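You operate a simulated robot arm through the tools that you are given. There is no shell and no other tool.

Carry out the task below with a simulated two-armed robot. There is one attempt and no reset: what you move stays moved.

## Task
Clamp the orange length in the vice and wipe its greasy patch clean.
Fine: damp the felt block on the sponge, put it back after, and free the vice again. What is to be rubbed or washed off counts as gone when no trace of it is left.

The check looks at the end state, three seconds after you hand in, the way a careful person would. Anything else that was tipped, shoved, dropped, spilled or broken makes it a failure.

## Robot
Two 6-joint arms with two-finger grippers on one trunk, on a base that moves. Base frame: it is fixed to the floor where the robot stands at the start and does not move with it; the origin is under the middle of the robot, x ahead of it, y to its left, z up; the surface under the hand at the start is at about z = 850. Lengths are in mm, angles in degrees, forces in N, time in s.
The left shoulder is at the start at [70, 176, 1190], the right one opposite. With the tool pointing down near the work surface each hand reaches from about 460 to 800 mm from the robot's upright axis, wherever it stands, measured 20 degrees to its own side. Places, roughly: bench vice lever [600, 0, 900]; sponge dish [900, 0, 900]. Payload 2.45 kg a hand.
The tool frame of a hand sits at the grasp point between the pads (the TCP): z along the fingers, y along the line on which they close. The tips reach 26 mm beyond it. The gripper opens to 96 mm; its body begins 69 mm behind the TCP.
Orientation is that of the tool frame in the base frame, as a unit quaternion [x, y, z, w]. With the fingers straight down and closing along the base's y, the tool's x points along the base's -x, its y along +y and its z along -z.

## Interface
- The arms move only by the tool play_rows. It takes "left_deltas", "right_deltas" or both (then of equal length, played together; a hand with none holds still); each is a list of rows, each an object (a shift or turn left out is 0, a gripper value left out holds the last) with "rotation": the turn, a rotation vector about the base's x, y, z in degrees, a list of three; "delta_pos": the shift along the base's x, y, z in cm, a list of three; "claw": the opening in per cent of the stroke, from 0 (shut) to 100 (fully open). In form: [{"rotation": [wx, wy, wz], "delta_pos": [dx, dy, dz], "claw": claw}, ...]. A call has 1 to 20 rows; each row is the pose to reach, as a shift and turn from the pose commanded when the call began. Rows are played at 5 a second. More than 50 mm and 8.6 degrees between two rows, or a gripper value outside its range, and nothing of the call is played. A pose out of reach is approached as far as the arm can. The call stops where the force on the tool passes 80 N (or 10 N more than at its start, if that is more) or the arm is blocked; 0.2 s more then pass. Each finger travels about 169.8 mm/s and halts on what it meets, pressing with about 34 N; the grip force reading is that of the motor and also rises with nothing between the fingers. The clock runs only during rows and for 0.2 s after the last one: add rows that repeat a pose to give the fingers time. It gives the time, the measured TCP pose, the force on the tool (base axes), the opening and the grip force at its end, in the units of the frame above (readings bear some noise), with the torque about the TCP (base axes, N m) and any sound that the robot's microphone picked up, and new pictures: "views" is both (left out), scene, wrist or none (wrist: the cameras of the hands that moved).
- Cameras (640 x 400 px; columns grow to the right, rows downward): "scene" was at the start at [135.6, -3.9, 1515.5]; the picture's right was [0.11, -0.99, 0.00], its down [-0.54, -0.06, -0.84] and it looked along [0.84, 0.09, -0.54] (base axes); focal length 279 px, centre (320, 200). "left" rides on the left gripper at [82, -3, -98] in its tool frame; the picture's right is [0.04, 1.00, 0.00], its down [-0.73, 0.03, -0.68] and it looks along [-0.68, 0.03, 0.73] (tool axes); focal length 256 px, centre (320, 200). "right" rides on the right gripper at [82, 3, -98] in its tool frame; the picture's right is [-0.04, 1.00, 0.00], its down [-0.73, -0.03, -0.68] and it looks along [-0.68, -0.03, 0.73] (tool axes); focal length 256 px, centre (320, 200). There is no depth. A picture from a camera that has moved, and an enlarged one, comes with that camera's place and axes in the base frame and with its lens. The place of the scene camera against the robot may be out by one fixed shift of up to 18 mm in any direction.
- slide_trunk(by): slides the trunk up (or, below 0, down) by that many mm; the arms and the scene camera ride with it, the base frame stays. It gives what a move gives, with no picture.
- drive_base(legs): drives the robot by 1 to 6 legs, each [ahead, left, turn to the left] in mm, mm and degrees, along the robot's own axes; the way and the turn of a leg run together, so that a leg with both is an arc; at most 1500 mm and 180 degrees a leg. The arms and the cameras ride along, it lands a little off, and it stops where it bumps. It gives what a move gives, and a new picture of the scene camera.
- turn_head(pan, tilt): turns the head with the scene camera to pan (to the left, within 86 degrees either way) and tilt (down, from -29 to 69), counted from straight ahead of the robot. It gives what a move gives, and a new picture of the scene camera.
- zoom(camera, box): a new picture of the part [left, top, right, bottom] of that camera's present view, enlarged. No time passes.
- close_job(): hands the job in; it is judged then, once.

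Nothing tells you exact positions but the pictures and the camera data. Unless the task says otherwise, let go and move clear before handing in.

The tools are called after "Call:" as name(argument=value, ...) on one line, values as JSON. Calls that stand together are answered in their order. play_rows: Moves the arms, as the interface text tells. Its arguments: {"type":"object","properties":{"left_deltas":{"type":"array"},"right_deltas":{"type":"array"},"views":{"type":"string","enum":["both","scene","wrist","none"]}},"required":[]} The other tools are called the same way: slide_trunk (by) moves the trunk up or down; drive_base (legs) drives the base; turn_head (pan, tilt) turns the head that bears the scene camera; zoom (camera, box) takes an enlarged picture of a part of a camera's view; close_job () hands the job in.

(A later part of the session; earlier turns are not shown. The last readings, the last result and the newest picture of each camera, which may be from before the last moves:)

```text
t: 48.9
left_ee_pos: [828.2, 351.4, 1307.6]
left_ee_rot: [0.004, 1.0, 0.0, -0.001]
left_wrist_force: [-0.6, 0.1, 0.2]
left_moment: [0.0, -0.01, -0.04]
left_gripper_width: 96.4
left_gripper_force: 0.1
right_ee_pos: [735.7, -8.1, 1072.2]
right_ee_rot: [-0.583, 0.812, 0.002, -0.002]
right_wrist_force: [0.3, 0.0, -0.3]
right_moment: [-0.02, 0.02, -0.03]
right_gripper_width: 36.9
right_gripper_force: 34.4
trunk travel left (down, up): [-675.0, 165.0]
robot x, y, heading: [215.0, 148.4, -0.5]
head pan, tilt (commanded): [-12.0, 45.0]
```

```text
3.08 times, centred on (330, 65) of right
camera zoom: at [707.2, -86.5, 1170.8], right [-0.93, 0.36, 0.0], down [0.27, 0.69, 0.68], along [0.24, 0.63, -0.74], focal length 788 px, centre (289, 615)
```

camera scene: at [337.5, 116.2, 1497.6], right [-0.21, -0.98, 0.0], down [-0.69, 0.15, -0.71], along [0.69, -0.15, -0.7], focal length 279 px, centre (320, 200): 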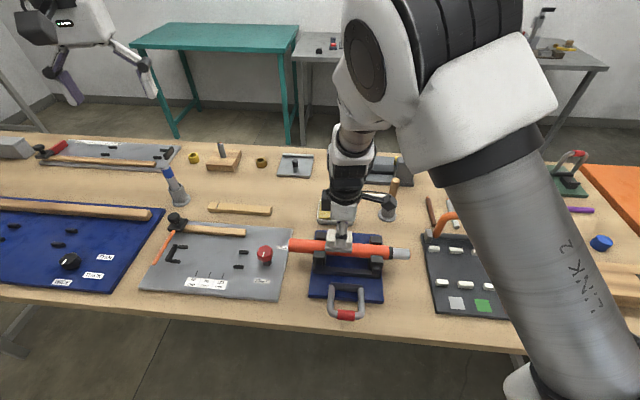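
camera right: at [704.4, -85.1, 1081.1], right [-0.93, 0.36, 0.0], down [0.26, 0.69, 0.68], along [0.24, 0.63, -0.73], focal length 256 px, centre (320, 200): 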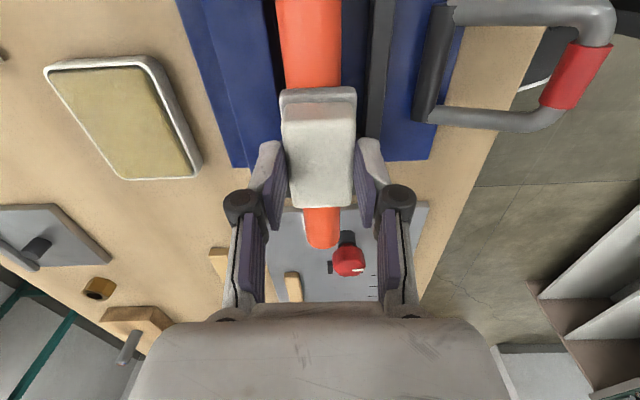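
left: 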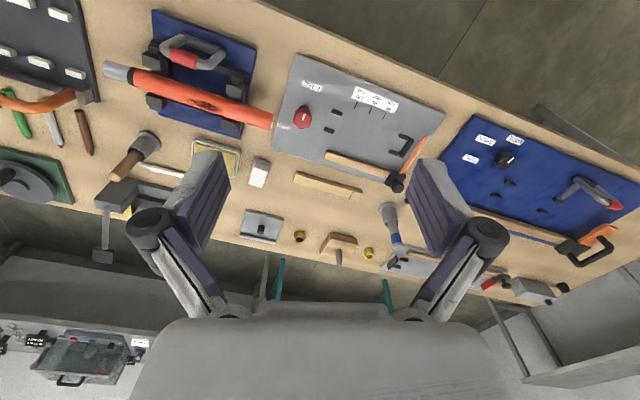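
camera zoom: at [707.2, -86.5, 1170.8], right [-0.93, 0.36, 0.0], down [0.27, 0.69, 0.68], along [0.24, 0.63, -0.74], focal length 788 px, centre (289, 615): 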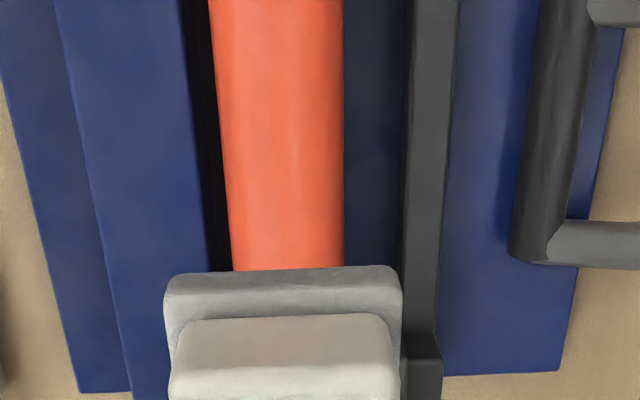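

The patch looks gone from above. I'll look at the far flank of the tube too by shifting the hand to the far side.

Call:
play_rows(right_deltas=[{"delta_pos": [2.0, -0.7, 1.0]}, {"delta_pos": [5.0, -1.7, 1.5]}, {"delta_pos": [8.0, -2.7, 1.5]}, {"delta_pos": [11.4, -3.8, 1.5]}, {"delta_pos": [11.4, -3.8, 1.5]}], views="both")

```text
t: 50.0
left_ee_pos: [825.5, 351.9, 1307.3]
left_ee_rot: [0.003, 1.0, -0.001, 0.001]
left_wrist_force: [0.2, 0.1, 0.1]
left_moment: [-0.01, -0.04, 0.04]
left_gripper_width: 96.1
left_gripper_force: 0.1
right_ee_pos: [849.9, -48.3, 1087.1]
right_ee_rot: [-0.583, 0.812, 0.002, -0.002]
right_wrist_force: [-0.5, 0.2, 0.1]
right_moment: [0.01, -0.01, 0.01]
right_gripper_width: 37.0
right_gripper_force: 33.9
trunk travel left (down, up): [-675.0, 165.0]
robot x, y, heading: [215.7, 147.9, -0.3]
head pan, tilt (commanded): [-12.0, 45.0]
camera scene: at [341.5, 116.8, 1497.3], right [-0.22, -0.98, 0.0], down [-0.69, 0.15, -0.71], along [0.69, -0.15, -0.71], focal length 279 px, centre (320, 200)
camera right: at [821.4, -125.7, 1185.2], right [-0.93, 0.36, 0.0], down [0.27, 0.69, 0.68], along [0.24, 0.63, -0.74], focal length 256 px, centre (320, 200)
```

scene: 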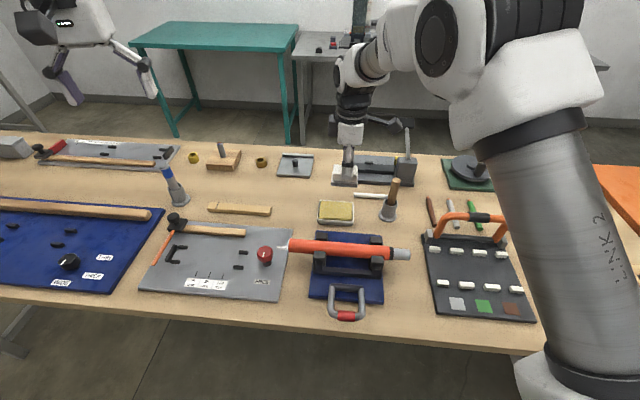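
right: 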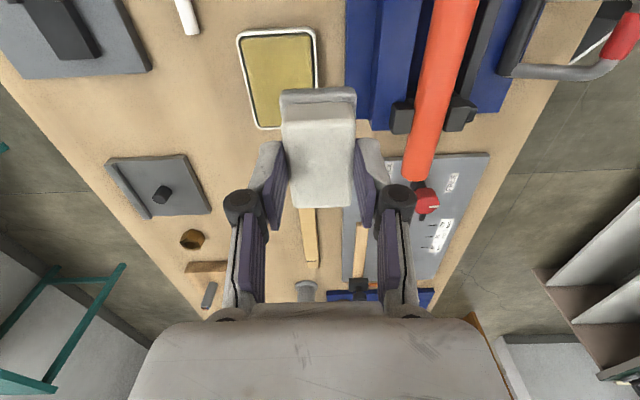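

Call:
zoom(camera="right", box=[370, 0, 510, 140])

Call:
zoom(camera="scene", box=[305, 235, 365, 265])

Call:
zoom(camera="right", box=[400, 30, 470, 130])

```text
2.86 times, centred on (440, 70) of right
camera zoom: at [821.4, -125.7, 1185.2], right [-0.93, 0.36, 0.0], down [0.27, 0.69, 0.68], along [0.24, 0.63, -0.74], focal length 731 px, centre (-23, 571)
```

zoom: 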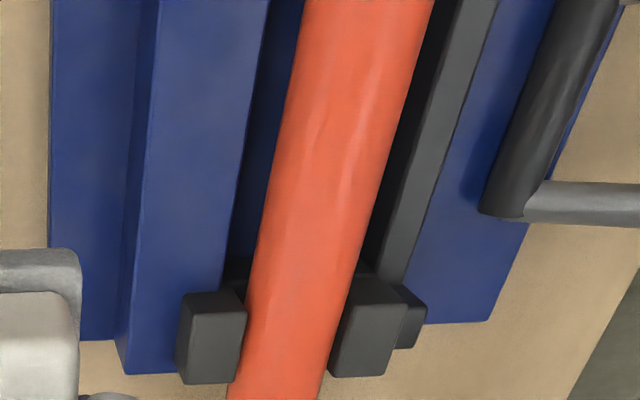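

```text
10.67 times, centred on (335, 250) of scene
camera zoom: at [341.5, 116.8, 1497.3], right [-0.22, -0.98, 0.0], down [-0.69, 0.15, -0.71], along [0.69, -0.15, -0.71], focal length 2977 px, centre (160, -333)
```

zoom: 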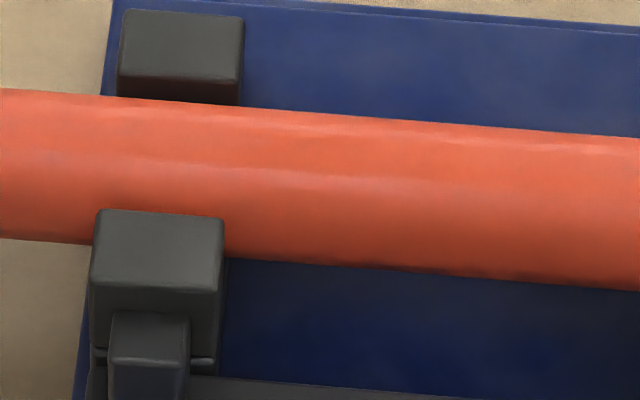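

```text
4.00 times, centred on (435, 80) of right
camera zoom: at [821.4, -125.7, 1185.2], right [-0.93, 0.36, 0.0], down [0.27, 0.69, 0.68], along [0.24, 0.63, -0.74], focal length 1024 px, centre (-140, 680)
```

zoom: 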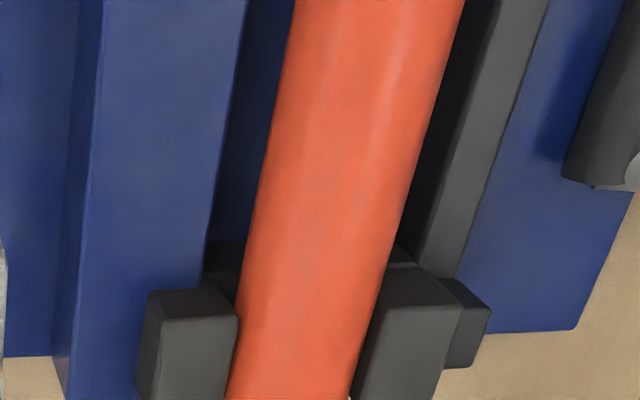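

I see no trace from either side. For safety I'll go back and repeat the strokes, adding slight tilts to cover the flanks well.

Call:
play_rows(right_deltas=[{"delta_pos": [-4.0, 1.3, -1.0]}, {"delta_pos": [-8.0, 2.6, -1.5]}, {"delta_pos": [-11.4, 3.8, -2.5]}, {"delta_pos": [-11.4, 3.8, -6.0]}, {"delta_pos": [-11.4, 3.8, -9.0]}, {"delta_pos": [-11.4, 3.8, -10.1]}, {"delta_pos": [-11.4, 3.8, -10.5]}, {"delta_pos": [-11.081, 4.748, -10.5]}, {"delta_pos": [-10.762, 5.696, -10.5]}, {"delta_pos": [-11.081, 4.748, -10.5]}, {"delta_pos": [-11.4, 3.8, -10.5]}, {"delta_pos": [-11.719, 2.852, -10.5]}, {"delta_pos": [-12.038, 1.904, -10.5]}, {"delta_pos": [-11.719, 2.852, -10.5]}, {"delta_pos": [-11.4, 3.8, -10.5]}, {"delta_pos": [-11.4, 3.8, -10.0]}, {"delta_pos": [-11.4, 3.8, -9.5]}, {"delta_pos": [-11.4, 3.8, -9.5]}], views="wrist")

```text
t: 53.9
left_ee_pos: [828.6, 352.5, 1306.3]
left_ee_rot: [0.003, 1.0, 0.0, 0.0]
left_wrist_force: [-0.9, -0.8, -0.4]
left_moment: [0.01, -0.02, 0.05]
left_gripper_width: 95.9
left_gripper_force: 0.1
right_ee_pos: [735.0, -9.5, 990.8]
right_ee_rot: [-0.583, 0.812, 0.002, -0.002]
right_wrist_force: [0.2, 0.0, -1.0]
right_moment: [-0.02, 0.02, 0.03]
right_gripper_width: 37.1
right_gripper_force: 33.7
trunk travel left (down, up): [-675.0, 165.0]
robot x, y, heading: [214.6, 148.9, -0.3]
head pan, tilt (commanded): [-12.0, 45.0]
camera right: at [707.0, -86.0, 1089.2], right [-0.93, 0.36, 0.0], down [0.27, 0.69, 0.68], along [0.24, 0.63, -0.74], focal length 256 px, centre (320, 200)
```

right: 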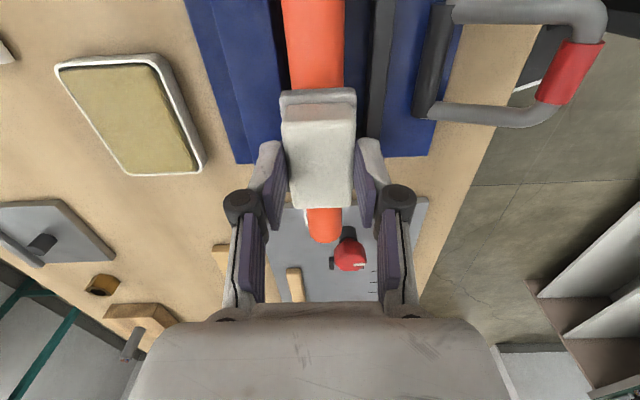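

Call:
play_rows(right_deltas=[{"rotation": [1.91, 5.69, 0], "delta_pos": [0.57, -0.19, 0.4]}, {"rotation": [3.83, 11.38, 0], "delta_pos": [1.18, -0.4, -0.28]}, {"rotation": [3.83, 11.38, 0], "delta_pos": [1.08, -0.36, -0.7]}, {"rotation": [3.83, 11.38, 0], "delta_pos": [1.01, -0.34, -1.06]}, {"rotation": [3.83, 11.38, 0], "delta_pos": [1.329, 0.608, -1.06]}, {"rotation": [3.83, 11.38, 0], "delta_pos": [1.489, 1.082, -1.06]}, {"rotation": [3.83, 11.38, 0], "delta_pos": [1.17, 0.134, -1.06]}, {"rotation": [3.83, 11.38, 0], "delta_pos": [0.851, -0.814, -1.06]}, {"rotation": [3.83, 11.38, 0], "delta_pos": [0.531, -1.762, -1.06]}, {"rotation": [3.83, 11.38, 0], "delta_pos": [0.851, -0.814, -1.06]}, {"rotation": [3.83, 11.38, 0], "delta_pos": [1.01, -0.34, -1.06]}], views="wrist")

```text
t: 56.2
left_ee_pos: [825.2, 350.7, 1307.5]
left_ee_rot: [0.004, 1.0, -0.001, 0.002]
left_wrist_force: [0.4, 0.5, -0.5]
left_moment: [-0.03, -0.03, 0.01]
left_gripper_width: 96.0
left_gripper_force: 0.0
right_ee_pos: [743.1, -14.0, 980.6]
right_ee_rot: [-0.581, 0.807, 0.086, -0.063]
right_wrist_force: [-1.6, -11.4, 25.9]
right_moment: [0.32, -0.17, -0.04]
right_gripper_width: 37.4
right_gripper_force: 34.7
trunk travel left (down, up): [-675.0, 165.0]
robot x, y, heading: [215.5, 147.5, -0.4]
head pan, tilt (commanded): [-12.0, 45.0]
camera right: at [734.4, -97.4, 1077.6], right [-0.91, 0.35, 0.21], down [0.4, 0.64, 0.66], along [0.09, 0.68, -0.72], focal length 256 px, centre (320, 200)
```

right: 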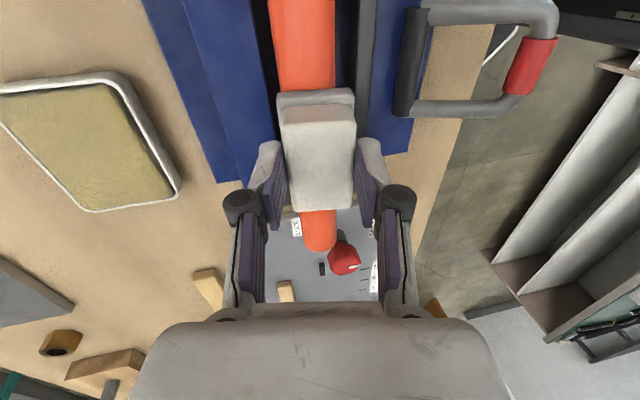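

The far flank is wiped at about 28 N. Now the same on the near flank, then level out and lift.

Call:
play_rows(right_deltas=[{"delta_pos": [0.17, -0.06, 0.78]}, {"rotation": [-1.92, -5.69, 0], "delta_pos": [-0.44, 0.15, 1.46]}, {"rotation": [-3.83, -11.38, 0], "delta_pos": [-1.01, 0.34, 1.46]}, {"rotation": [-5.74, -17.07, 0], "delta_pos": [-1.58, 0.53, 1.46]}, {"rotation": [-7.66, -22.76, 0], "delta_pos": [-2.19, 0.74, 0.78]}, {"rotation": [-7.66, -22.76, 0], "delta_pos": [-2.09, 0.7, 0.35]}, {"rotation": [-7.66, -22.76, 0], "delta_pos": [-2.02, 0.68, 0.0]}, {"rotation": [-7.66, -22.76, 0], "delta_pos": [-1.701, 1.628, 0.0]}, {"rotation": [-7.66, -22.76, 0], "delta_pos": [-1.541, 2.102, 0.0]}, {"rotation": [-7.66, -22.76, 0], "delta_pos": [-1.86, 1.154, 0.0]}, {"rotation": [-7.66, -22.76, 0], "delta_pos": [-2.18, 0.206, 0.0]}, {"rotation": [-7.66, -22.76, 0], "delta_pos": [-2.499, -0.742, 0.0]}, {"rotation": [-7.66, -22.76, 0], "delta_pos": [-2.18, 0.206, 0.0]}, {"rotation": [-7.66, -22.76, 0], "delta_pos": [-2.02, 0.68, 0.0]}, {"rotation": [-7.66, -22.76, 0], "delta_pos": [-2.19, 0.74, 0.78]}, {"rotation": [-5.74, -17.07, 0], "delta_pos": [-1.58, 0.53, 1.46]}, {"rotation": [-3.83, -11.38, 0], "delta_pos": [-1.01, 0.34, 2.5]}, {"rotation": [-3.83, -11.38, 0], "delta_pos": [-1.01, 0.34, 6.0]}, {"rotation": [-3.83, -11.38, 0], "delta_pos": [-1.01, 0.34, 9.5]}, {"rotation": [-3.83, -11.38, 0], "delta_pos": [-1.01, 0.34, 9.5]}], views="both")

```text
t: 60.5
left_ee_pos: [828.2, 352.2, 1305.9]
left_ee_rot: [0.003, 1.0, 0.0, 0.0]
left_wrist_force: [0.3, 0.2, 0.1]
left_moment: [0.01, 0.02, -0.02]
left_gripper_width: 95.8
left_gripper_force: 0.0
right_ee_pos: [738.5, -9.3, 1076.8]
right_ee_rot: [-0.584, 0.812, 0.002, -0.002]
right_wrist_force: [0.3, -0.3, -0.7]
right_moment: [0.03, 0.04, 0.0]
right_gripper_width: 37.1
right_gripper_force: 33.9
right hand out of reach, approached as far as the arm can: row 5, 6, 7, 8, 9, 10, 11, 14, 15
trunk travel left (down, up): [-675.0, 165.0]
robot x, y, heading: [215.3, 147.4, -0.5]
head pan, tilt (commanded): [-12.0, 45.0]
camera scene: at [343.8, 116.2, 1497.0], right [-0.22, -0.98, 0.0], down [-0.69, 0.15, -0.71], along [0.69, -0.15, -0.71], focal length 279 px, centre (320, 200)
camera right: at [710.0, -86.4, 1174.6], right [-0.93, 0.36, 0.01], down [0.27, 0.69, 0.68], along [0.24, 0.63, -0.74], focal length 256 px, centre (320, 200)
```

scene: 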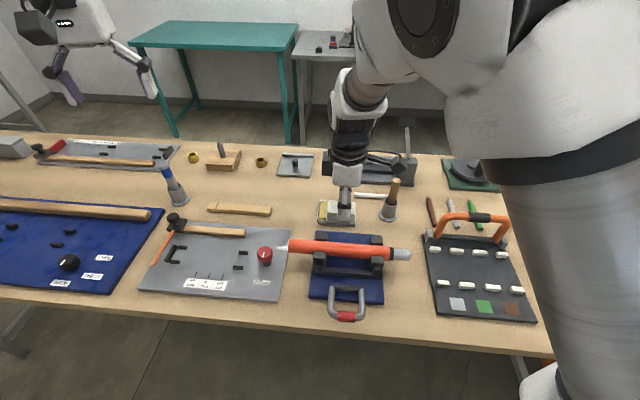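
right: 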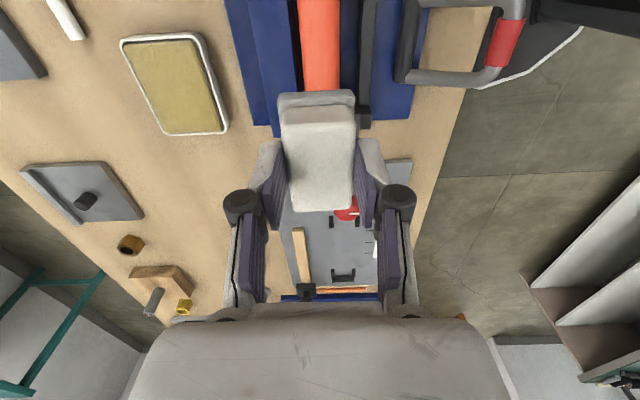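

Call:
zoom(camera="scene", box=[285, 225, 385, 285])

Call:
zoom(camera="right", box=[240, 0, 400, 230])

Call:
zoom(camera="scene", box=[310, 185, 380, 235])

```text
6.40 times, centred on (335, 255) of scene
camera zoom: at [343.8, 116.2, 1497.0], right [-0.22, -0.98, 0.0], down [-0.69, 0.15, -0.71], along [0.69, -0.15, -0.71], focal length 1786 px, centre (224, -152)
```

zoom: 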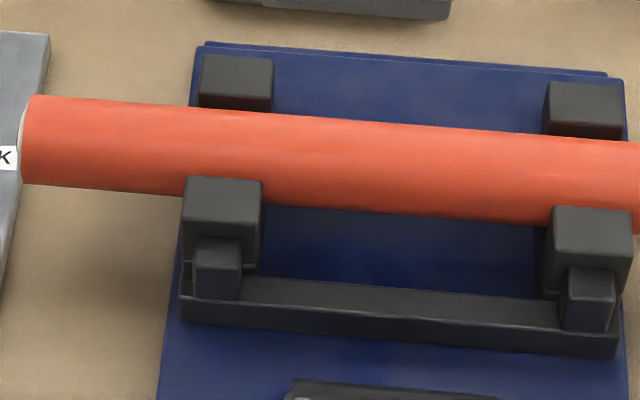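

```text
1.74 times, centred on (320, 115) of right
camera zoom: at [710.0, -86.4, 1174.6], right [-0.93, 0.36, 0.01], down [0.27, 0.69, 0.68], along [0.24, 0.63, -0.74], focal length 445 px, centre (320, 348)
```

zoom: 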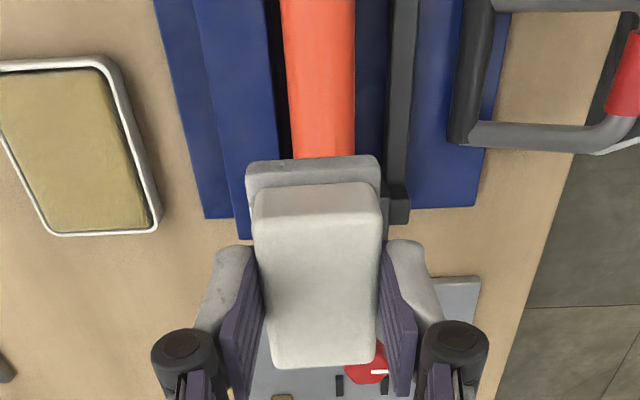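

```text
8.00 times, centred on (345, 210) of scene
camera zoom: at [343.8, 116.2, 1497.0], right [-0.22, -0.98, 0.0], down [-0.69, 0.15, -0.71], along [0.69, -0.15, -0.71], focal length 2233 px, centre (120, 120)
```

zoom: 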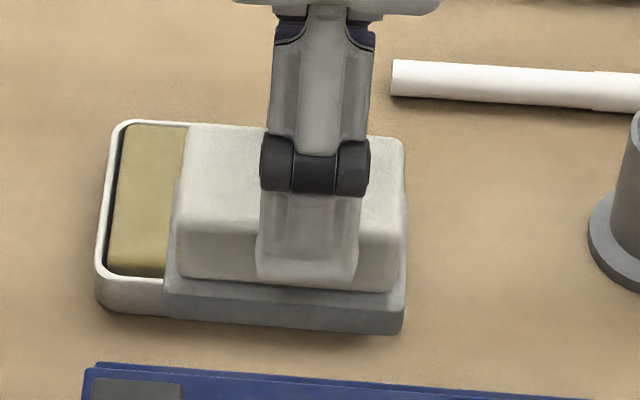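

The tube is clean on all visible sides. Now I'll carry the block back over its home spot, turning the wrist back by -93°.

Call:
play_rows(right_deltas=[{"rotation": [0, 0, -6.6], "delta_pos": [1.4, 0.5, 0]}, {"rotation": [0, 0, -13.3], "delta_pos": [2.8, 1.0, 0]}, {"rotation": [0, 0, -19.9], "delta_pos": [4.2, 1.6, 0]}, {"rotation": [0, 0, -26.6], "delta_pos": [5.6, 2.1, 0]}, {"rotation": [0, 0, -33.2], "delta_pos": [7.0, 2.6, 0]}, {"rotation": [0, 0, -39.9], "delta_pos": [8.4, 3.2, 0]}, {"rotation": [0, 0, -46.5], "delta_pos": [9.8, 3.7, 0]}, {"rotation": [0, 0, -53.2], "delta_pos": [11.2, 4.2, 0]}, {"rotation": [0, 0, -59.8], "delta_pos": [12.6, 4.8, 0]}, {"rotation": [0, 0, -66.4], "delta_pos": [14.0, 5.3, 0]}, {"rotation": [0, 0, -73.1], "delta_pos": [15.4, 5.9, 0]}, {"rotation": [0, 0, -79.7], "delta_pos": [16.8, 6.4, 0]}, {"rotation": [0, 0, -86.4], "delta_pos": [18.2, 7.0, 0]}, {"rotation": [0, 0, -93.0], "delta_pos": [19.18, 7.39, -2.0]}, {"rotation": [0, 0, -93.0], "delta_pos": [19.18, 7.39, -6.0]}, {"rotation": [0, 0, -93.0], "delta_pos": [19.18, 7.39, -9.5]}, {"rotation": [0, 0, -93.0], "delta_pos": [19.18, 7.39, -9.5]}], views="both")

```text
t: 64.0
left_ee_pos: [827.4, 350.7, 1307.4]
left_ee_rot: [0.004, 1.0, 0.0, 0.001]
left_wrist_force: [-0.1, -0.7, -0.5]
left_moment: [0.04, -0.03, -0.03]
left_gripper_width: 96.2
left_gripper_force: 0.0
right_ee_pos: [928.3, 62.8, 982.5]
right_ee_rot: [0.187, 0.982, 0.002, 0.0]
right_wrist_force: [-0.1, -0.1, -0.6]
right_moment: [0.02, -0.01, 0.0]
right_gripper_width: 37.1
right_gripper_force: 33.6
trunk travel left (down, up): [-675.0, 165.0]
robot x, y, heading: [212.8, 148.6, -0.3]
head pan, tilt (commanded): [-12.0, 45.0]
camera scene: at [341.8, 116.4, 1497.3], right [-0.22, -0.98, 0.0], down [-0.69, 0.15, -0.71], along [0.69, -0.15, -0.71], focal length 279 px, centre (320, 200)
camera right: at [854.8, 93.7, 1079.9], right [0.41, 0.91, 0.0], down [0.67, -0.3, 0.68], along [0.62, -0.27, -0.74], focal length 256 px, centre (320, 200)
```

scene: 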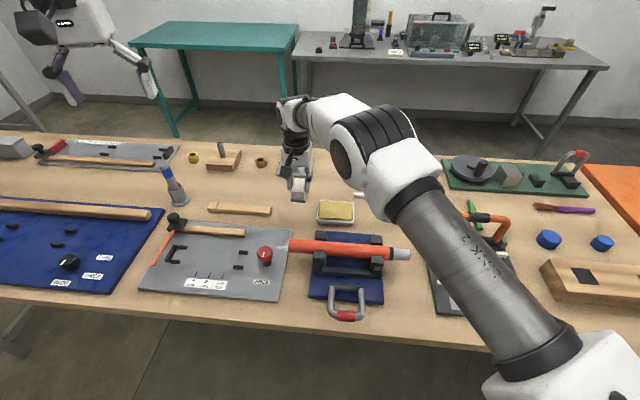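
right: 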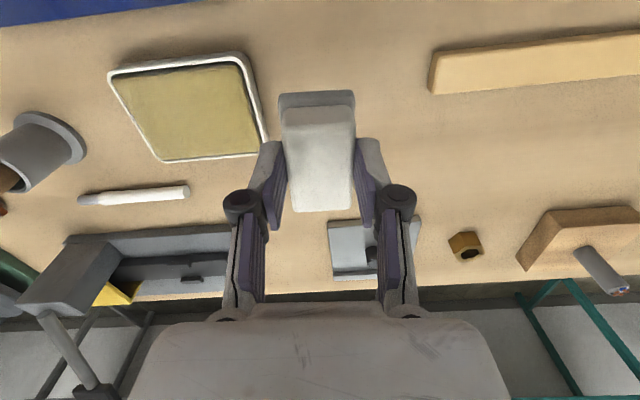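

I'm above the home spot, about 2 mm off. I'll correct and lower to just above the table.

Call:
play_rows(right_deltas=[{"delta_pos": [0.13, 0.2, -1.5]}, {"delta_pos": [0.13, 0.2, -3.5]}, {"delta_pos": [0.13, 0.2, -5.5]}, {"delta_pos": [0.13, 0.2, -6.8]}, {"delta_pos": [0.13, 0.2, -6.8]}], views="wrist")

```text
t: 65.2
left_ee_pos: [828.2, 352.5, 1307.0]
left_ee_rot: [0.003, 1.0, 0.0, 0.001]
left_wrist_force: [-0.2, 0.1, -0.3]
left_moment: [0.01, -0.03, 0.0]
left_gripper_width: 96.0
left_gripper_force: 0.0
right_ee_pos: [927.7, 65.0, 913.3]
right_ee_rot: [0.188, 0.982, 0.003, 0.0]
right_wrist_force: [0.5, 0.0, -1.1]
right_moment: [-0.03, -0.01, -0.01]
right_gripper_width: 36.9
right_gripper_force: 34.0
trunk travel left (down, up): [-675.0, 165.0]
robot x, y, heading: [215.7, 147.1, -0.4]
head pan, tilt (commanded): [-12.0, 45.0]
camera right: at [854.8, 97.2, 1011.3], right [0.41, 0.91, 0.0], down [0.67, -0.3, 0.68], along [0.62, -0.27, -0.73], focal length 256 px, centre (320, 200)
```

right: 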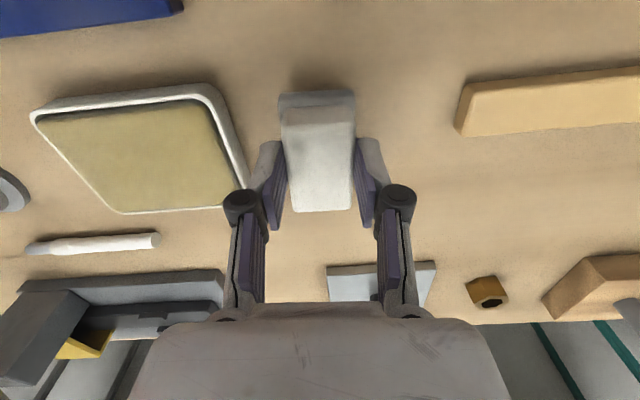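

Call:
play_rows(right_deltas=[{"delta_pos": [0.12, -0.05, -0.2]}, {"delta_pos": [0.12, -0.05, -0.4]}, {"delta_pos": [0.12, -0.05, -0.5]}, {"delta_pos": [0.12, -0.05, -0.5]}], views="none")

```text
t: 66.2
left_ee_pos: [828.8, 351.3, 1308.3]
left_ee_rot: [0.003, 1.0, 0.0, 0.001]
left_wrist_force: [0.6, -0.7, 0.3]
left_moment: [-0.02, -0.01, 0.03]
left_gripper_width: 96.1
left_gripper_force: 0.1
right_ee_pos: [931.1, 66.2, 907.6]
right_ee_rot: [0.188, 0.982, 0.002, -0.001]
right_wrist_force: [-0.4, -1.0, -0.3]
right_moment: [0.04, 0.02, -0.04]
right_gripper_width: 37.2
right_gripper_force: 33.7
trunk travel left (down, up): [-675.0, 165.0]
robot x, y, heading: [217.3, 144.8, -0.8]
head pan, tilt (commanded): [-12.0, 45.0]
```

Call:
play_rows(right_deltas=[{"delta_pos": [0, 0, -0.1]}, {"delta_pos": [0, 0, -0.2]}, {"delta_pos": [0, 0, -0.2]}], views="none")

```text
t: 67.0
left_ee_pos: [827.5, 352.4, 1306.2]
left_ee_rot: [0.003, 1.0, 0.0, 0.0]
left_wrist_force: [0.1, 0.5, -0.5]
left_moment: [-0.01, 0.0, 0.02]
left_gripper_width: 96.0
left_gripper_force: 0.0
right_ee_pos: [930.4, 66.2, 906.8]
right_ee_rot: [0.187, 0.982, 0.001, -0.001]
right_wrist_force: [-0.3, 0.9, 2.0]
right_moment: [0.02, -0.09, 0.02]
right_gripper_width: 37.1
right_gripper_force: 34.2
trunk travel left (down, up): [-675.0, 165.0]
robot x, y, heading: [213.5, 145.4, -0.5]
head pan, tilt (commanded): [-12.0, 45.0]
```

The block just touches the table. I'll settle it a touch more, open the fingers, and look.

Call:
play_rows(right_deltas=[{"delta_pos": [0, 0, -0.1], "claw": 20}, {"delta_pos": [0, 0, -0.1], "claw": 42}, {"delta_pos": [0, 0, -0.1], "claw": 50}, {"delta_pos": [0, 0, -0.1], "claw": 58}, {"delta_pos": [0, 0, -0.1], "claw": 58}], views="wrist")

```text
t: 68.2
left_ee_pos: [827.8, 351.7, 1307.1]
left_ee_rot: [0.004, 1.0, 0.001, 0.0]
left_wrist_force: [0.4, 0.4, 0.3]
left_moment: [-0.02, 0.0, 0.02]
left_gripper_width: 96.3
left_gripper_force: 0.1
right_ee_pos: [930.0, 65.5, 905.1]
right_ee_rot: [0.187, 0.982, 0.002, -0.001]
right_wrist_force: [0.0, 0.3, 0.9]
right_moment: [-0.01, -0.02, 0.02]
right_gripper_width: 55.6
right_gripper_force: 0.1
trunk travel left (down, up): [-675.0, 165.0]
robot x, y, heading: [216.7, 150.3, -0.2]
head pan, tilt (commanded): [-12.0, 45.0]
camera right: at [855.4, 97.3, 1003.1], right [0.41, 0.91, 0.0], down [0.67, -0.3, 0.68], along [0.62, -0.27, -0.74], focal length 256 px, centre (320, 200)
```

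right: 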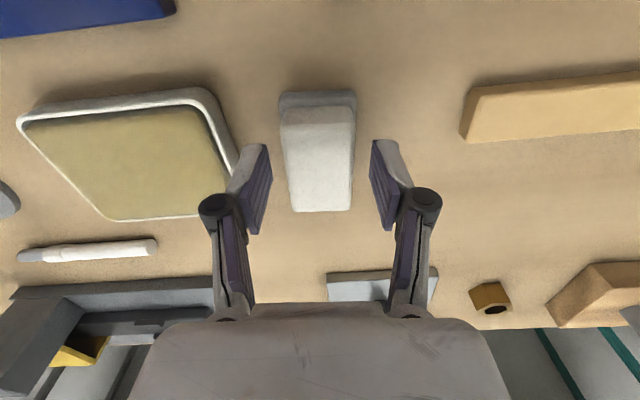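

The block stands freely. I'll raise the hand straight up and compare its place with before.

Call:
play_rows(right_deltas=[{"delta_pos": [0, 0, 2.0], "claw": 58}, {"delta_pos": [0, 0, 5.0], "claw": 58}, {"delta_pos": [0, 0, 9.0], "claw": 58}, {"delta_pos": [0, 0, 13.0], "claw": 58}, {"delta_pos": [-2.2, -0.7, 17.7], "claw": 58}, {"delta_pos": [-2.2, -0.7, 17.7], "claw": 58}], views="both")

```text
refused: row 5 steps farther than a row can; nothing moved
```

Call:
play_rows(right_deltas=[{"delta_pos": [0, 0, 2.0], "claw": 58}, {"delta_pos": [0, 0, 5.0], "claw": 58}, {"delta_pos": [0, 0, 9.0], "claw": 58}, {"delta_pos": [0, 0, 13.0], "claw": 58}, {"delta_pos": [-1.2, -0.4, 16.0], "claw": 58}, {"delta_pos": [-2.2, -0.7, 17.7], "claw": 58}, {"delta_pos": [-2.2, -0.7, 17.7], "claw": 58}], views="both")

```text
t: 69.8
left_ee_pos: [829.2, 351.3, 1304.5]
left_ee_rot: [0.003, 1.0, 0.0, 0.0]
left_wrist_force: [-0.3, -0.6, -0.8]
left_moment: [0.02, 0.02, 0.01]
left_gripper_width: 95.9
left_gripper_force: 0.0
right_ee_pos: [909.1, 58.4, 1081.4]
right_ee_rot: [0.187, 0.982, 0.002, 0.0]
right_wrist_force: [-0.2, -0.6, 0.3]
right_moment: [0.0, 0.03, 0.01]
right_gripper_width: 55.7
right_gripper_force: 0.1
trunk travel left (down, up): [-675.0, 165.0]
robot x, y, heading: [220.0, 146.7, -0.5]
head pan, tilt (commanded): [-12.0, 45.0]
camera scene: at [343.2, 116.3, 1497.1], right [-0.22, -0.98, 0.0], down [-0.69, 0.15, -0.71], along [0.69, -0.15, -0.71], focal length 279 px, centre (320, 200)
camera right: at [834.6, 91.0, 1179.0], right [0.41, 0.91, 0.0], down [0.67, -0.3, 0.68], along [0.62, -0.27, -0.74], focal length 256 px, centre (320, 200)
```

scene: 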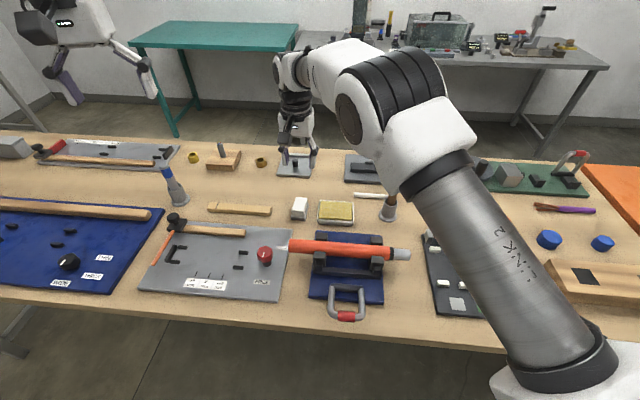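
right: 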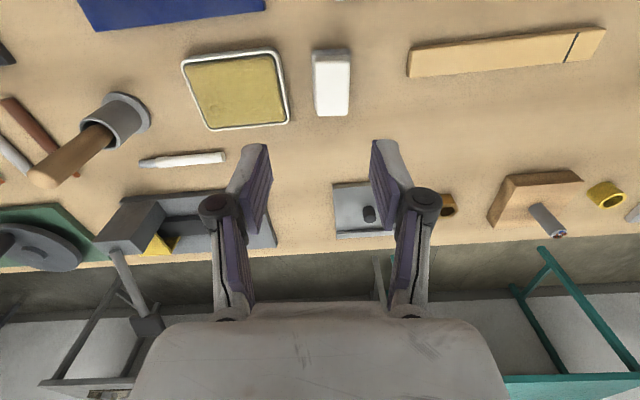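

Call:
zoom(camera="scene", box=[270, 180, 400, 330])

Call:
zoom(camera="right", box=[280, 25, 380, 125])

```text
2.67 times, centred on (335, 255) of scene
camera zoom: at [343.2, 116.3, 1497.1], right [-0.22, -0.98, 0.0], down [-0.69, 0.15, -0.71], along [0.69, -0.15, -0.71], focal length 744 px, centre (280, 53)
```

zoom: 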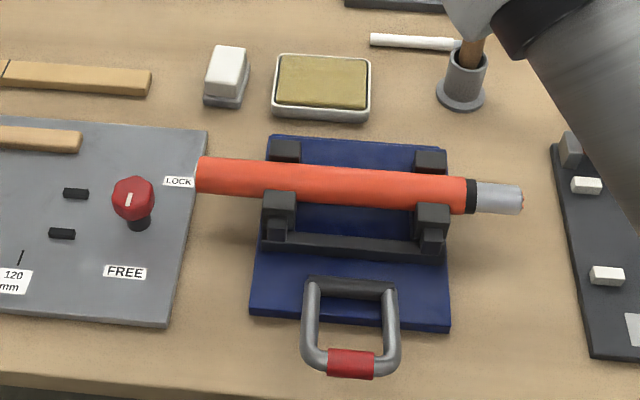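

```text
4.00 times, centred on (330, 75) of right
camera zoom: at [834.6, 91.0, 1179.0], right [0.41, 0.91, 0.0], down [0.67, -0.3, 0.68], along [0.62, -0.27, -0.74], focal length 1024 px, centre (280, 700)
```

zoom: 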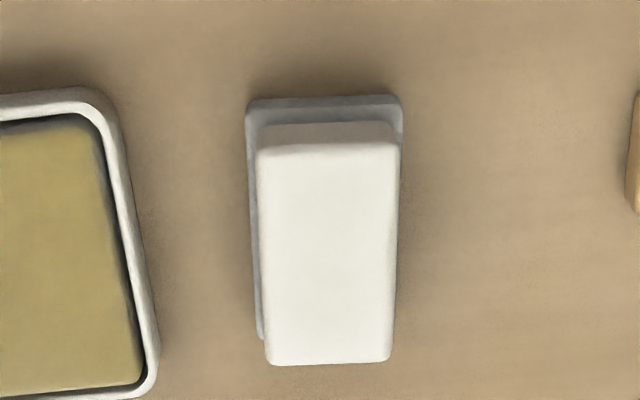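

The felt is back where it was and the sponge dish hasn't moved. I'll turn the wrist back toward the lever orientation and take a close look at the wiped tube on the way.

Call:
play_rows(right_deltas=[{"rotation": [0, 0, 6.6], "delta_pos": [-1.2, -0.5, 0], "claw": 90}, {"rotation": [0, 0, 13.3], "delta_pos": [-2.4, -1.1, 0], "claw": 90}, {"rotation": [0, 0, 19.9], "delta_pos": [-3.7, -1.7, 0]}, {"rotation": [0, 0, 26.6], "delta_pos": [-5.0, -2.3, 0]}, {"rotation": [0, 0, 33.2], "delta_pos": [-6.3, -2.9, 0]}, {"rotation": [0, 0, 39.9], "delta_pos": [-7.6, -3.4, 0]}, {"rotation": [0, 0, 46.5], "delta_pos": [-9.0, -4.0, 0]}, {"rotation": [0, 0, 53.2], "delta_pos": [-10.3, -4.6, 0]}, {"rotation": [0, 0, 59.8], "delta_pos": [-11.6, -5.2, 0]}, {"rotation": [0, 0, 66.4], "delta_pos": [-13.0, -5.8, 0]}, {"rotation": [0, 0, 73.1], "delta_pos": [-14.3, -6.4, 0]}, {"rotation": [0, 0, 79.7], "delta_pos": [-15.6, -7.0, 0]}, {"rotation": [0, 0, 86.4], "delta_pos": [-17.0, -7.6, 0]}, {"rotation": [0, 0, 93.0], "delta_pos": [-17.8, -8.0, -2.0]}, {"rotation": [0, 0, 93.0], "delta_pos": [-17.8, -8.0, -6.0]}, {"rotation": [0, 0, 93.0], "delta_pos": [-17.8, -8.0, -9.5]}, {"rotation": [0, 0, 93.0], "delta_pos": [-17.8, -8.0, -10.5]}, {"rotation": [0, 0, 93.0], "delta_pos": [-17.8, -8.0, -10.5]}], views="wrist")

```text
t: 73.7
left_ee_pos: [827.4, 352.1, 1307.5]
left_ee_rot: [0.003, 1.0, -0.001, -0.001]
left_wrist_force: [-0.3, 0.1, 0.6]
left_moment: [0.0, -0.01, 0.01]
left_gripper_width: 95.9
left_gripper_force: 0.1
right_ee_pos: [730.3, -21.1, 977.7]
right_ee_rot: [-0.584, 0.812, 0.002, -0.002]
right_wrist_force: [1.4, 0.3, -0.4]
right_moment: [0.0, 0.01, -0.02]
right_gripper_width: 86.4
right_gripper_force: 0.2
trunk travel left (down, up): [-675.0, 165.0]
robot x, y, heading: [210.7, 147.2, -0.2]
head pan, tilt (commanded): [-12.0, 45.0]
camera right: at [702.0, -98.1, 1075.7], right [-0.93, 0.36, 0.0], down [0.26, 0.69, 0.68], along [0.24, 0.63, -0.74], focal length 256 px, centre (320, 200)
```

right: 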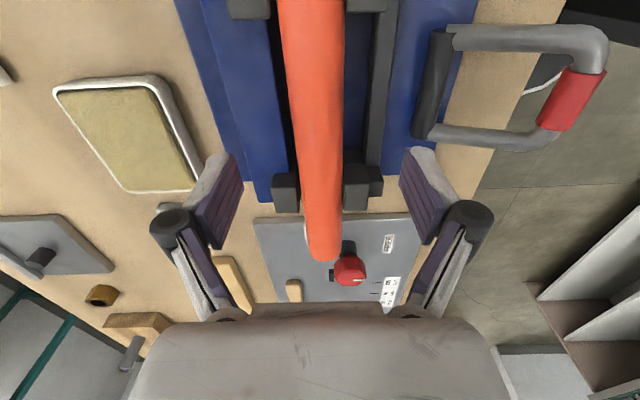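

Call:
zoom(camera="right", box=[260, 20, 380, 240])

Call:
zoom(camera="right", box=[270, 60, 360, 150])

Call:
zoom(camera="right", box=[270, 130, 360, 220])

```text
1.82 times, centred on (320, 130) of right
camera zoom: at [702.0, -98.1, 1075.7], right [-0.93, 0.36, 0.0], down [0.26, 0.69, 0.68], along [0.24, 0.63, -0.74], focal length 465 px, centre (320, 327)
```

zoom: 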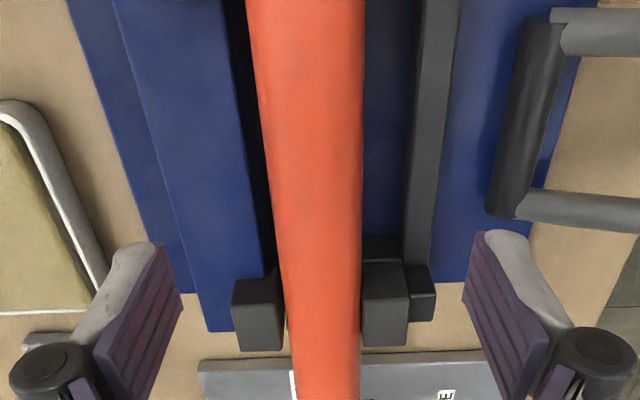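

```text
4.44 times, centred on (315, 105) of right
camera zoom: at [702.0, -98.1, 1075.7], right [-0.93, 0.36, 0.0], down [0.26, 0.69, 0.68], along [0.24, 0.63, -0.74], focal length 1138 px, centre (342, 622)
```

zoom: 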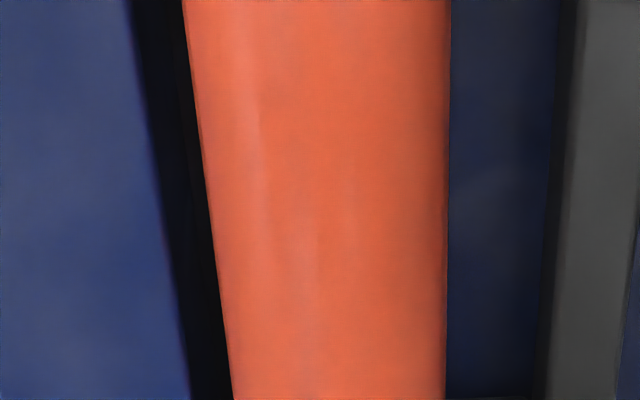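

```text
4.44 times, centred on (315, 175) of right
camera zoom: at [702.0, -98.1, 1075.7], right [-0.93, 0.36, 0.0], down [0.26, 0.69, 0.68], along [0.24, 0.63, -0.74], focal length 1138 px, centre (342, 311)
```

zoom: 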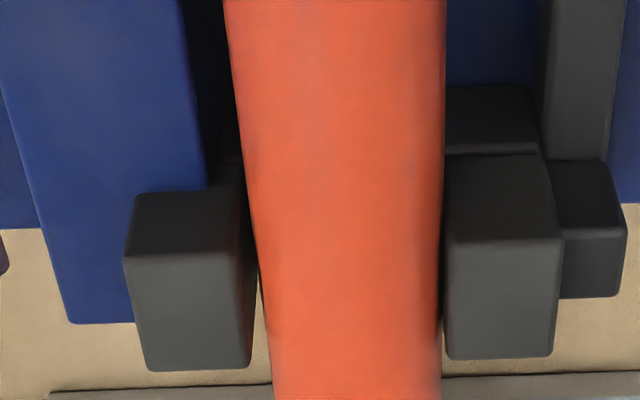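

The tube is spotless up close. Now I'll raise the hand and back the robot up about 215 mm to work the lever again.

Call:
play_rows(right_deltas=[{"delta_pos": [0, 0, 4.0], "claw": 60}, {"delta_pos": [0, 0, 8.0], "claw": 60}, {"delta_pos": [0, 0, 10.0], "claw": 60}, {"delta_pos": [0, 0, 10.0], "claw": 60}], views="none")

Call:
drive_base(legs=[[-215, 0, 0]])

```text
t: 74.7
left_ee_pos: [827.0, 352.9, 1307.5]
left_ee_rot: [0.003, 1.0, 0.0, 0.001]
left_wrist_force: [-0.3, 0.0, 0.3]
left_moment: [0.02, 0.0, 0.0]
left_gripper_width: 96.2
left_gripper_force: 0.1
right_ee_pos: [728.6, -19.9, 1079.2]
right_ee_rot: [-0.584, 0.812, 0.002, -0.002]
right_wrist_force: [-0.2, 0.2, 0.2]
right_moment: [-0.01, -0.01, -0.02]
right_gripper_width: 57.7
right_gripper_force: 0.1
trunk travel left (down, up): [-675.0, 165.0]
robot x, y, heading: [215.4, 145.4, -0.4]
head pan, tilt (commanded): [-12.0, 45.0]
```

```text
t: 76.3
left_ee_pos: [613.1, 351.7, 1306.5]
left_ee_rot: [0.005, 1.0, 0.001, 0.0]
left_wrist_force: [0.3, -0.1, 0.0]
left_moment: [0.0, 0.02, 0.0]
left_gripper_width: 95.9
left_gripper_force: 0.1
right_ee_pos: [514.1, -21.2, 1077.1]
right_ee_rot: [-0.583, 0.812, 0.002, -0.003]
right_wrist_force: [0.2, -0.2, 0.8]
right_moment: [0.0, 0.02, 0.02]
right_gripper_width: 57.6
right_gripper_force: 0.1
trunk travel left (down, up): [-675.0, 165.0]
robot x, y, heading: [-0.8, 146.1, -0.5]
head pan, tilt (commanded): [-12.0, 45.0]
camera scene: at [127.5, 117.8, 1497.0], right [-0.22, -0.98, 0.0], down [-0.69, 0.15, -0.71], along [0.69, -0.15, -0.71], focal length 279 px, centre (320, 200)
```

scene: 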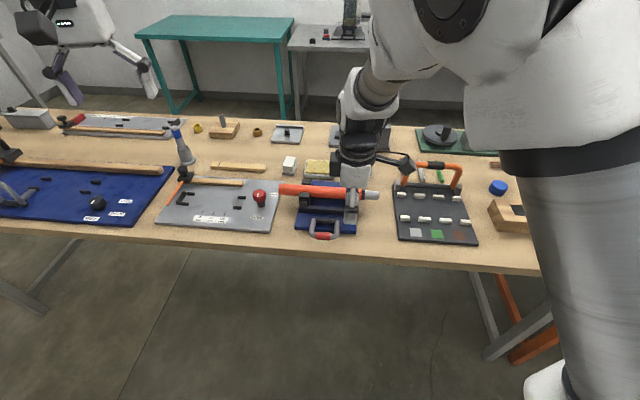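

I'm back in place. I'll move the right hand over the lowered lever bar near [567, 20, 905].

Call:
play_rows(right_deltas=[{"delta_pos": [1.5, 1.2, -1.0], "claw": 50}, {"delta_pos": [3.5, 2.7, -3.0], "claw": 50}, {"delta_pos": [5.3, 4.1, -6.0], "claw": 50}, {"delta_pos": [5.3, 4.1, -9.5], "claw": 50}, {"delta_pos": [5.3, 4.1, -11.5], "claw": 50}, {"delta_pos": [5.3, 4.1, -11.5], "claw": 50}], views="both")

```text
t: 77.7
left_ee_pos: [611.4, 352.5, 1308.5]
left_ee_rot: [0.004, 1.0, 0.0, 0.0]
left_wrist_force: [-0.1, -0.5, 1.6]
left_moment: [0.03, 0.0, -0.01]
left_gripper_width: 95.9
left_gripper_force: 0.0
right_ee_pos: [565.3, 21.3, 963.6]
right_ee_rot: [-0.583, 0.813, 0.001, -0.002]
right_wrist_force: [-0.9, -0.5, 1.1]
right_moment: [0.02, 0.01, -0.01]
right_gripper_width: 48.0
right_gripper_force: 0.1
trunk travel left (down, up): [-675.0, 165.0]
robot x, y, heading: [0.3, 152.9, -0.7]
head pan, tilt (commanded): [-12.0, 45.0]
camera scene: at [125.8, 118.0, 1497.3], right [-0.22, -0.98, 0.0], down [-0.69, 0.15, -0.71], along [0.69, -0.15, -0.71], focal length 279 px, centre (320, 200)
camera right: at [537.8, -57.2, 1062.1], right [-0.93, 0.36, 0.0], down [0.27, 0.69, 0.68], along [0.24, 0.63, -0.74], focal length 256 px, centre (320, 200)
```

scene: 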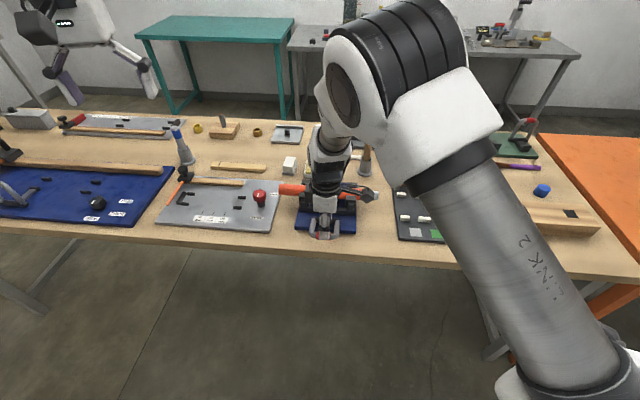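
right: 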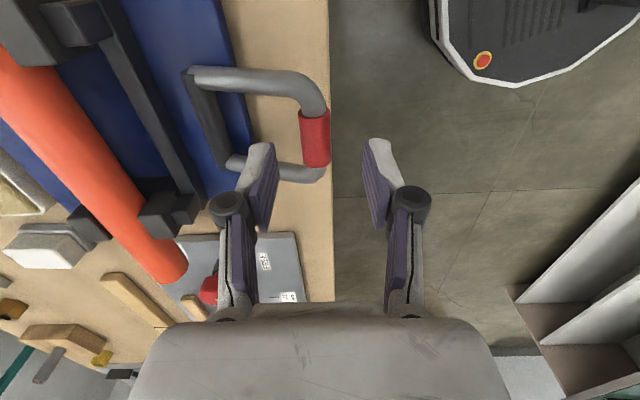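

The red grip is about 3 mm off in the closing direction and about 5 mm along the bar. I'll correct, descend to it, and grip.

Call:
play_rows(right_deltas=[{"delta_pos": [0.46, 0.28, -1.5], "claw": 50}, {"delta_pos": [0.46, 0.28, -3.5], "claw": 50}, {"delta_pos": [0.46, 0.28, -5.5], "claw": 50}, {"delta_pos": [0.46, 0.28, -5.5], "claw": 30}, {"delta_pos": [0.46, 0.28, -5.5], "claw": 10}, {"delta_pos": [0.46, 0.28, -5.5], "claw": 10}, {"delta_pos": [0.46, 0.28, -5.5], "claw": 10}], views="wrist")

```text
t: 79.3
left_ee_pos: [612.3, 352.0, 1307.2]
left_ee_rot: [0.005, 1.0, -0.001, -0.001]
left_wrist_force: [1.0, -0.1, -0.1]
left_moment: [0.0, -0.02, 0.01]
left_gripper_width: 95.9
left_gripper_force: 0.1
right_ee_pos: [571.2, 23.6, 908.2]
right_ee_rot: [-0.583, 0.812, 0.002, -0.002]
right_wrist_force: [-3.3, 1.3, -1.7]
right_moment: [-0.07, 0.16, 0.63]
right_gripper_width: 19.3
right_gripper_force: 44.4
trunk travel left (down, up): [-675.0, 165.0]
robot x, y, heading: [2.8, 149.6, -0.3]
head pan, tilt (commanded): [-12.0, 45.0]
camera right: at [542.3, -53.8, 1006.3], right [-0.93, 0.36, 0.0], down [0.27, 0.69, 0.68], along [0.24, 0.63, -0.74], focal length 256 px, centre (320, 200)
```

right: 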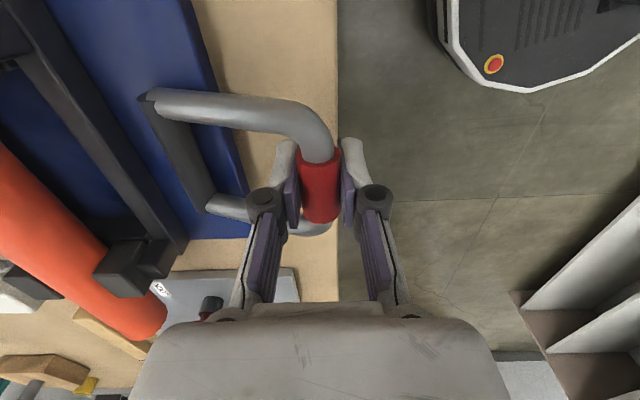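

The bar is gripped (19 mm). I'll swing the lever back up along its arc, first to about 45°.

Call:
play_rows(right_deltas=[{"delta_pos": [0.21, -0.07, 0.71]}, {"delta_pos": [0.47, -0.16, 1.37]}, {"delta_pos": [0.79, -0.26, 2.0]}, {"delta_pos": [1.15, -0.39, 2.61]}, {"delta_pos": [1.56, -0.53, 3.18]}, {"delta_pos": [2.02, -0.68, 3.7]}, {"delta_pos": [2.02, -0.68, 3.7]}], views="wrist")

```text
t: 80.9
left_ee_pos: [612.6, 352.6, 1306.5]
left_ee_rot: [0.004, 1.0, 0.001, 0.001]
left_wrist_force: [-0.5, -0.7, 0.3]
left_moment: [0.03, 0.02, 0.01]
left_gripper_width: 96.1
left_gripper_force: 0.1
right_ee_pos: [592.0, 16.4, 945.3]
right_ee_rot: [-0.583, 0.813, 0.001, -0.003]
right_wrist_force: [0.4, 3.5, -5.8]
right_moment: [0.14, 0.25, 0.55]
right_gripper_width: 19.5
right_gripper_force: 44.7
trunk travel left (down, up): [-675.0, 165.0]
robot x, y, heading: [1.7, 149.3, -0.6]
head pan, tilt (commanded): [-12.0, 45.0]
camera right: at [563.3, -60.7, 1044.0], right [-0.93, 0.36, 0.0], down [0.27, 0.69, 0.68], along [0.24, 0.63, -0.74], focal length 256 px, centre (320, 200)
```

right: 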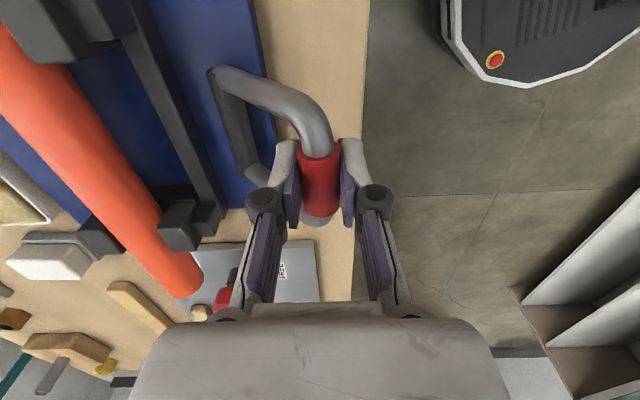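

It swings up easily. I'll continue to upright, where it stood at the start.

Call:
play_rows(right_deltas=[{"delta_pos": [0.5, -0.17, 0.49]}, {"delta_pos": [1.03, -0.35, 0.92]}, {"delta_pos": [1.61, -0.54, 1.31]}, {"delta_pos": [2.21, -0.74, 1.64]}, {"delta_pos": [2.83, -0.95, 1.91]}, {"delta_pos": [3.49, -1.17, 2.13]}, {"delta_pos": [4.14, -1.39, 2.28]}, {"delta_pos": [4.82, -1.62, 2.37]}, {"delta_pos": [5.5, -1.85, 2.4]}, {"delta_pos": [5.5, -1.85, 2.4]}], views="wrist")

```text
t: 83.1
left_ee_pos: [610.7, 351.7, 1307.8]
left_ee_rot: [0.005, 1.0, 0.0, 0.001]
left_wrist_force: [0.0, -0.7, 0.8]
left_moment: [0.05, 0.0, 0.01]
left_gripper_width: 95.7
left_gripper_force: 0.0
right_ee_pos: [646.0, -1.3, 970.6]
right_ee_rot: [-0.583, 0.812, 0.002, -0.001]
right_wrist_force: [-2.7, 5.1, 1.6]
right_moment: [0.21, 0.24, 0.58]
right_gripper_width: 19.5
right_gripper_force: 45.0
trunk travel left (down, up): [-675.0, 165.0]
robot x, y, heading: [-1.3, 145.7, -0.4]
head pan, tilt (commanded): [-12.0, 45.0]
camera right: at [617.5, -78.8, 1068.5], right [-0.93, 0.36, 0.0], down [0.27, 0.69, 0.68], along [0.24, 0.63, -0.74], focal length 256 px, centre (320, 200)
```

right: 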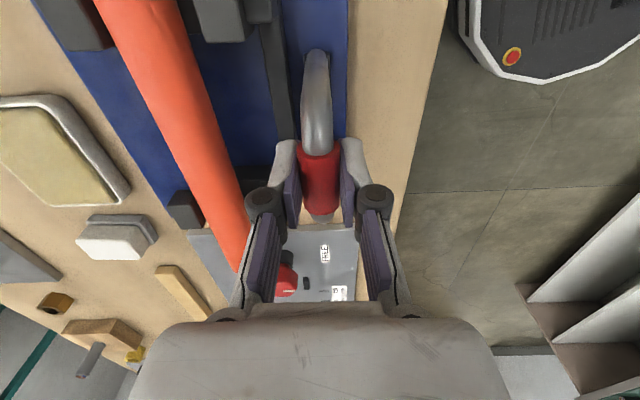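

The lever is back at its starting place. I'll nudge 2 mm further to make sure it's against its open stop.

Call:
play_rows(right_deltas=[{"delta_pos": [0.1, -0.03, 0]}, {"delta_pos": [0.2, -0.06, 0]}, {"delta_pos": [0.2, -0.06, 0]}], views="none")

```text
t: 83.9
left_ee_pos: [610.6, 353.3, 1306.5]
left_ee_rot: [0.004, 1.0, 0.001, 0.0]
left_wrist_force: [-0.9, 1.2, 0.1]
left_moment: [-0.03, -0.04, 0.01]
left_gripper_width: 96.1
left_gripper_force: 0.1
right_ee_pos: [646.5, -1.9, 969.9]
right_ee_rot: [-0.583, 0.813, 0.001, -0.002]
right_wrist_force: [-8.9, 7.6, 1.9]
right_moment: [0.26, 0.1, 0.58]
right_gripper_width: 19.4
right_gripper_force: 44.6
trunk travel left (down, up): [-675.0, 165.0]
robot x, y, heading: [-1.7, 151.8, -0.7]
head pan, tilt (commanded): [-12.0, 45.0]
```

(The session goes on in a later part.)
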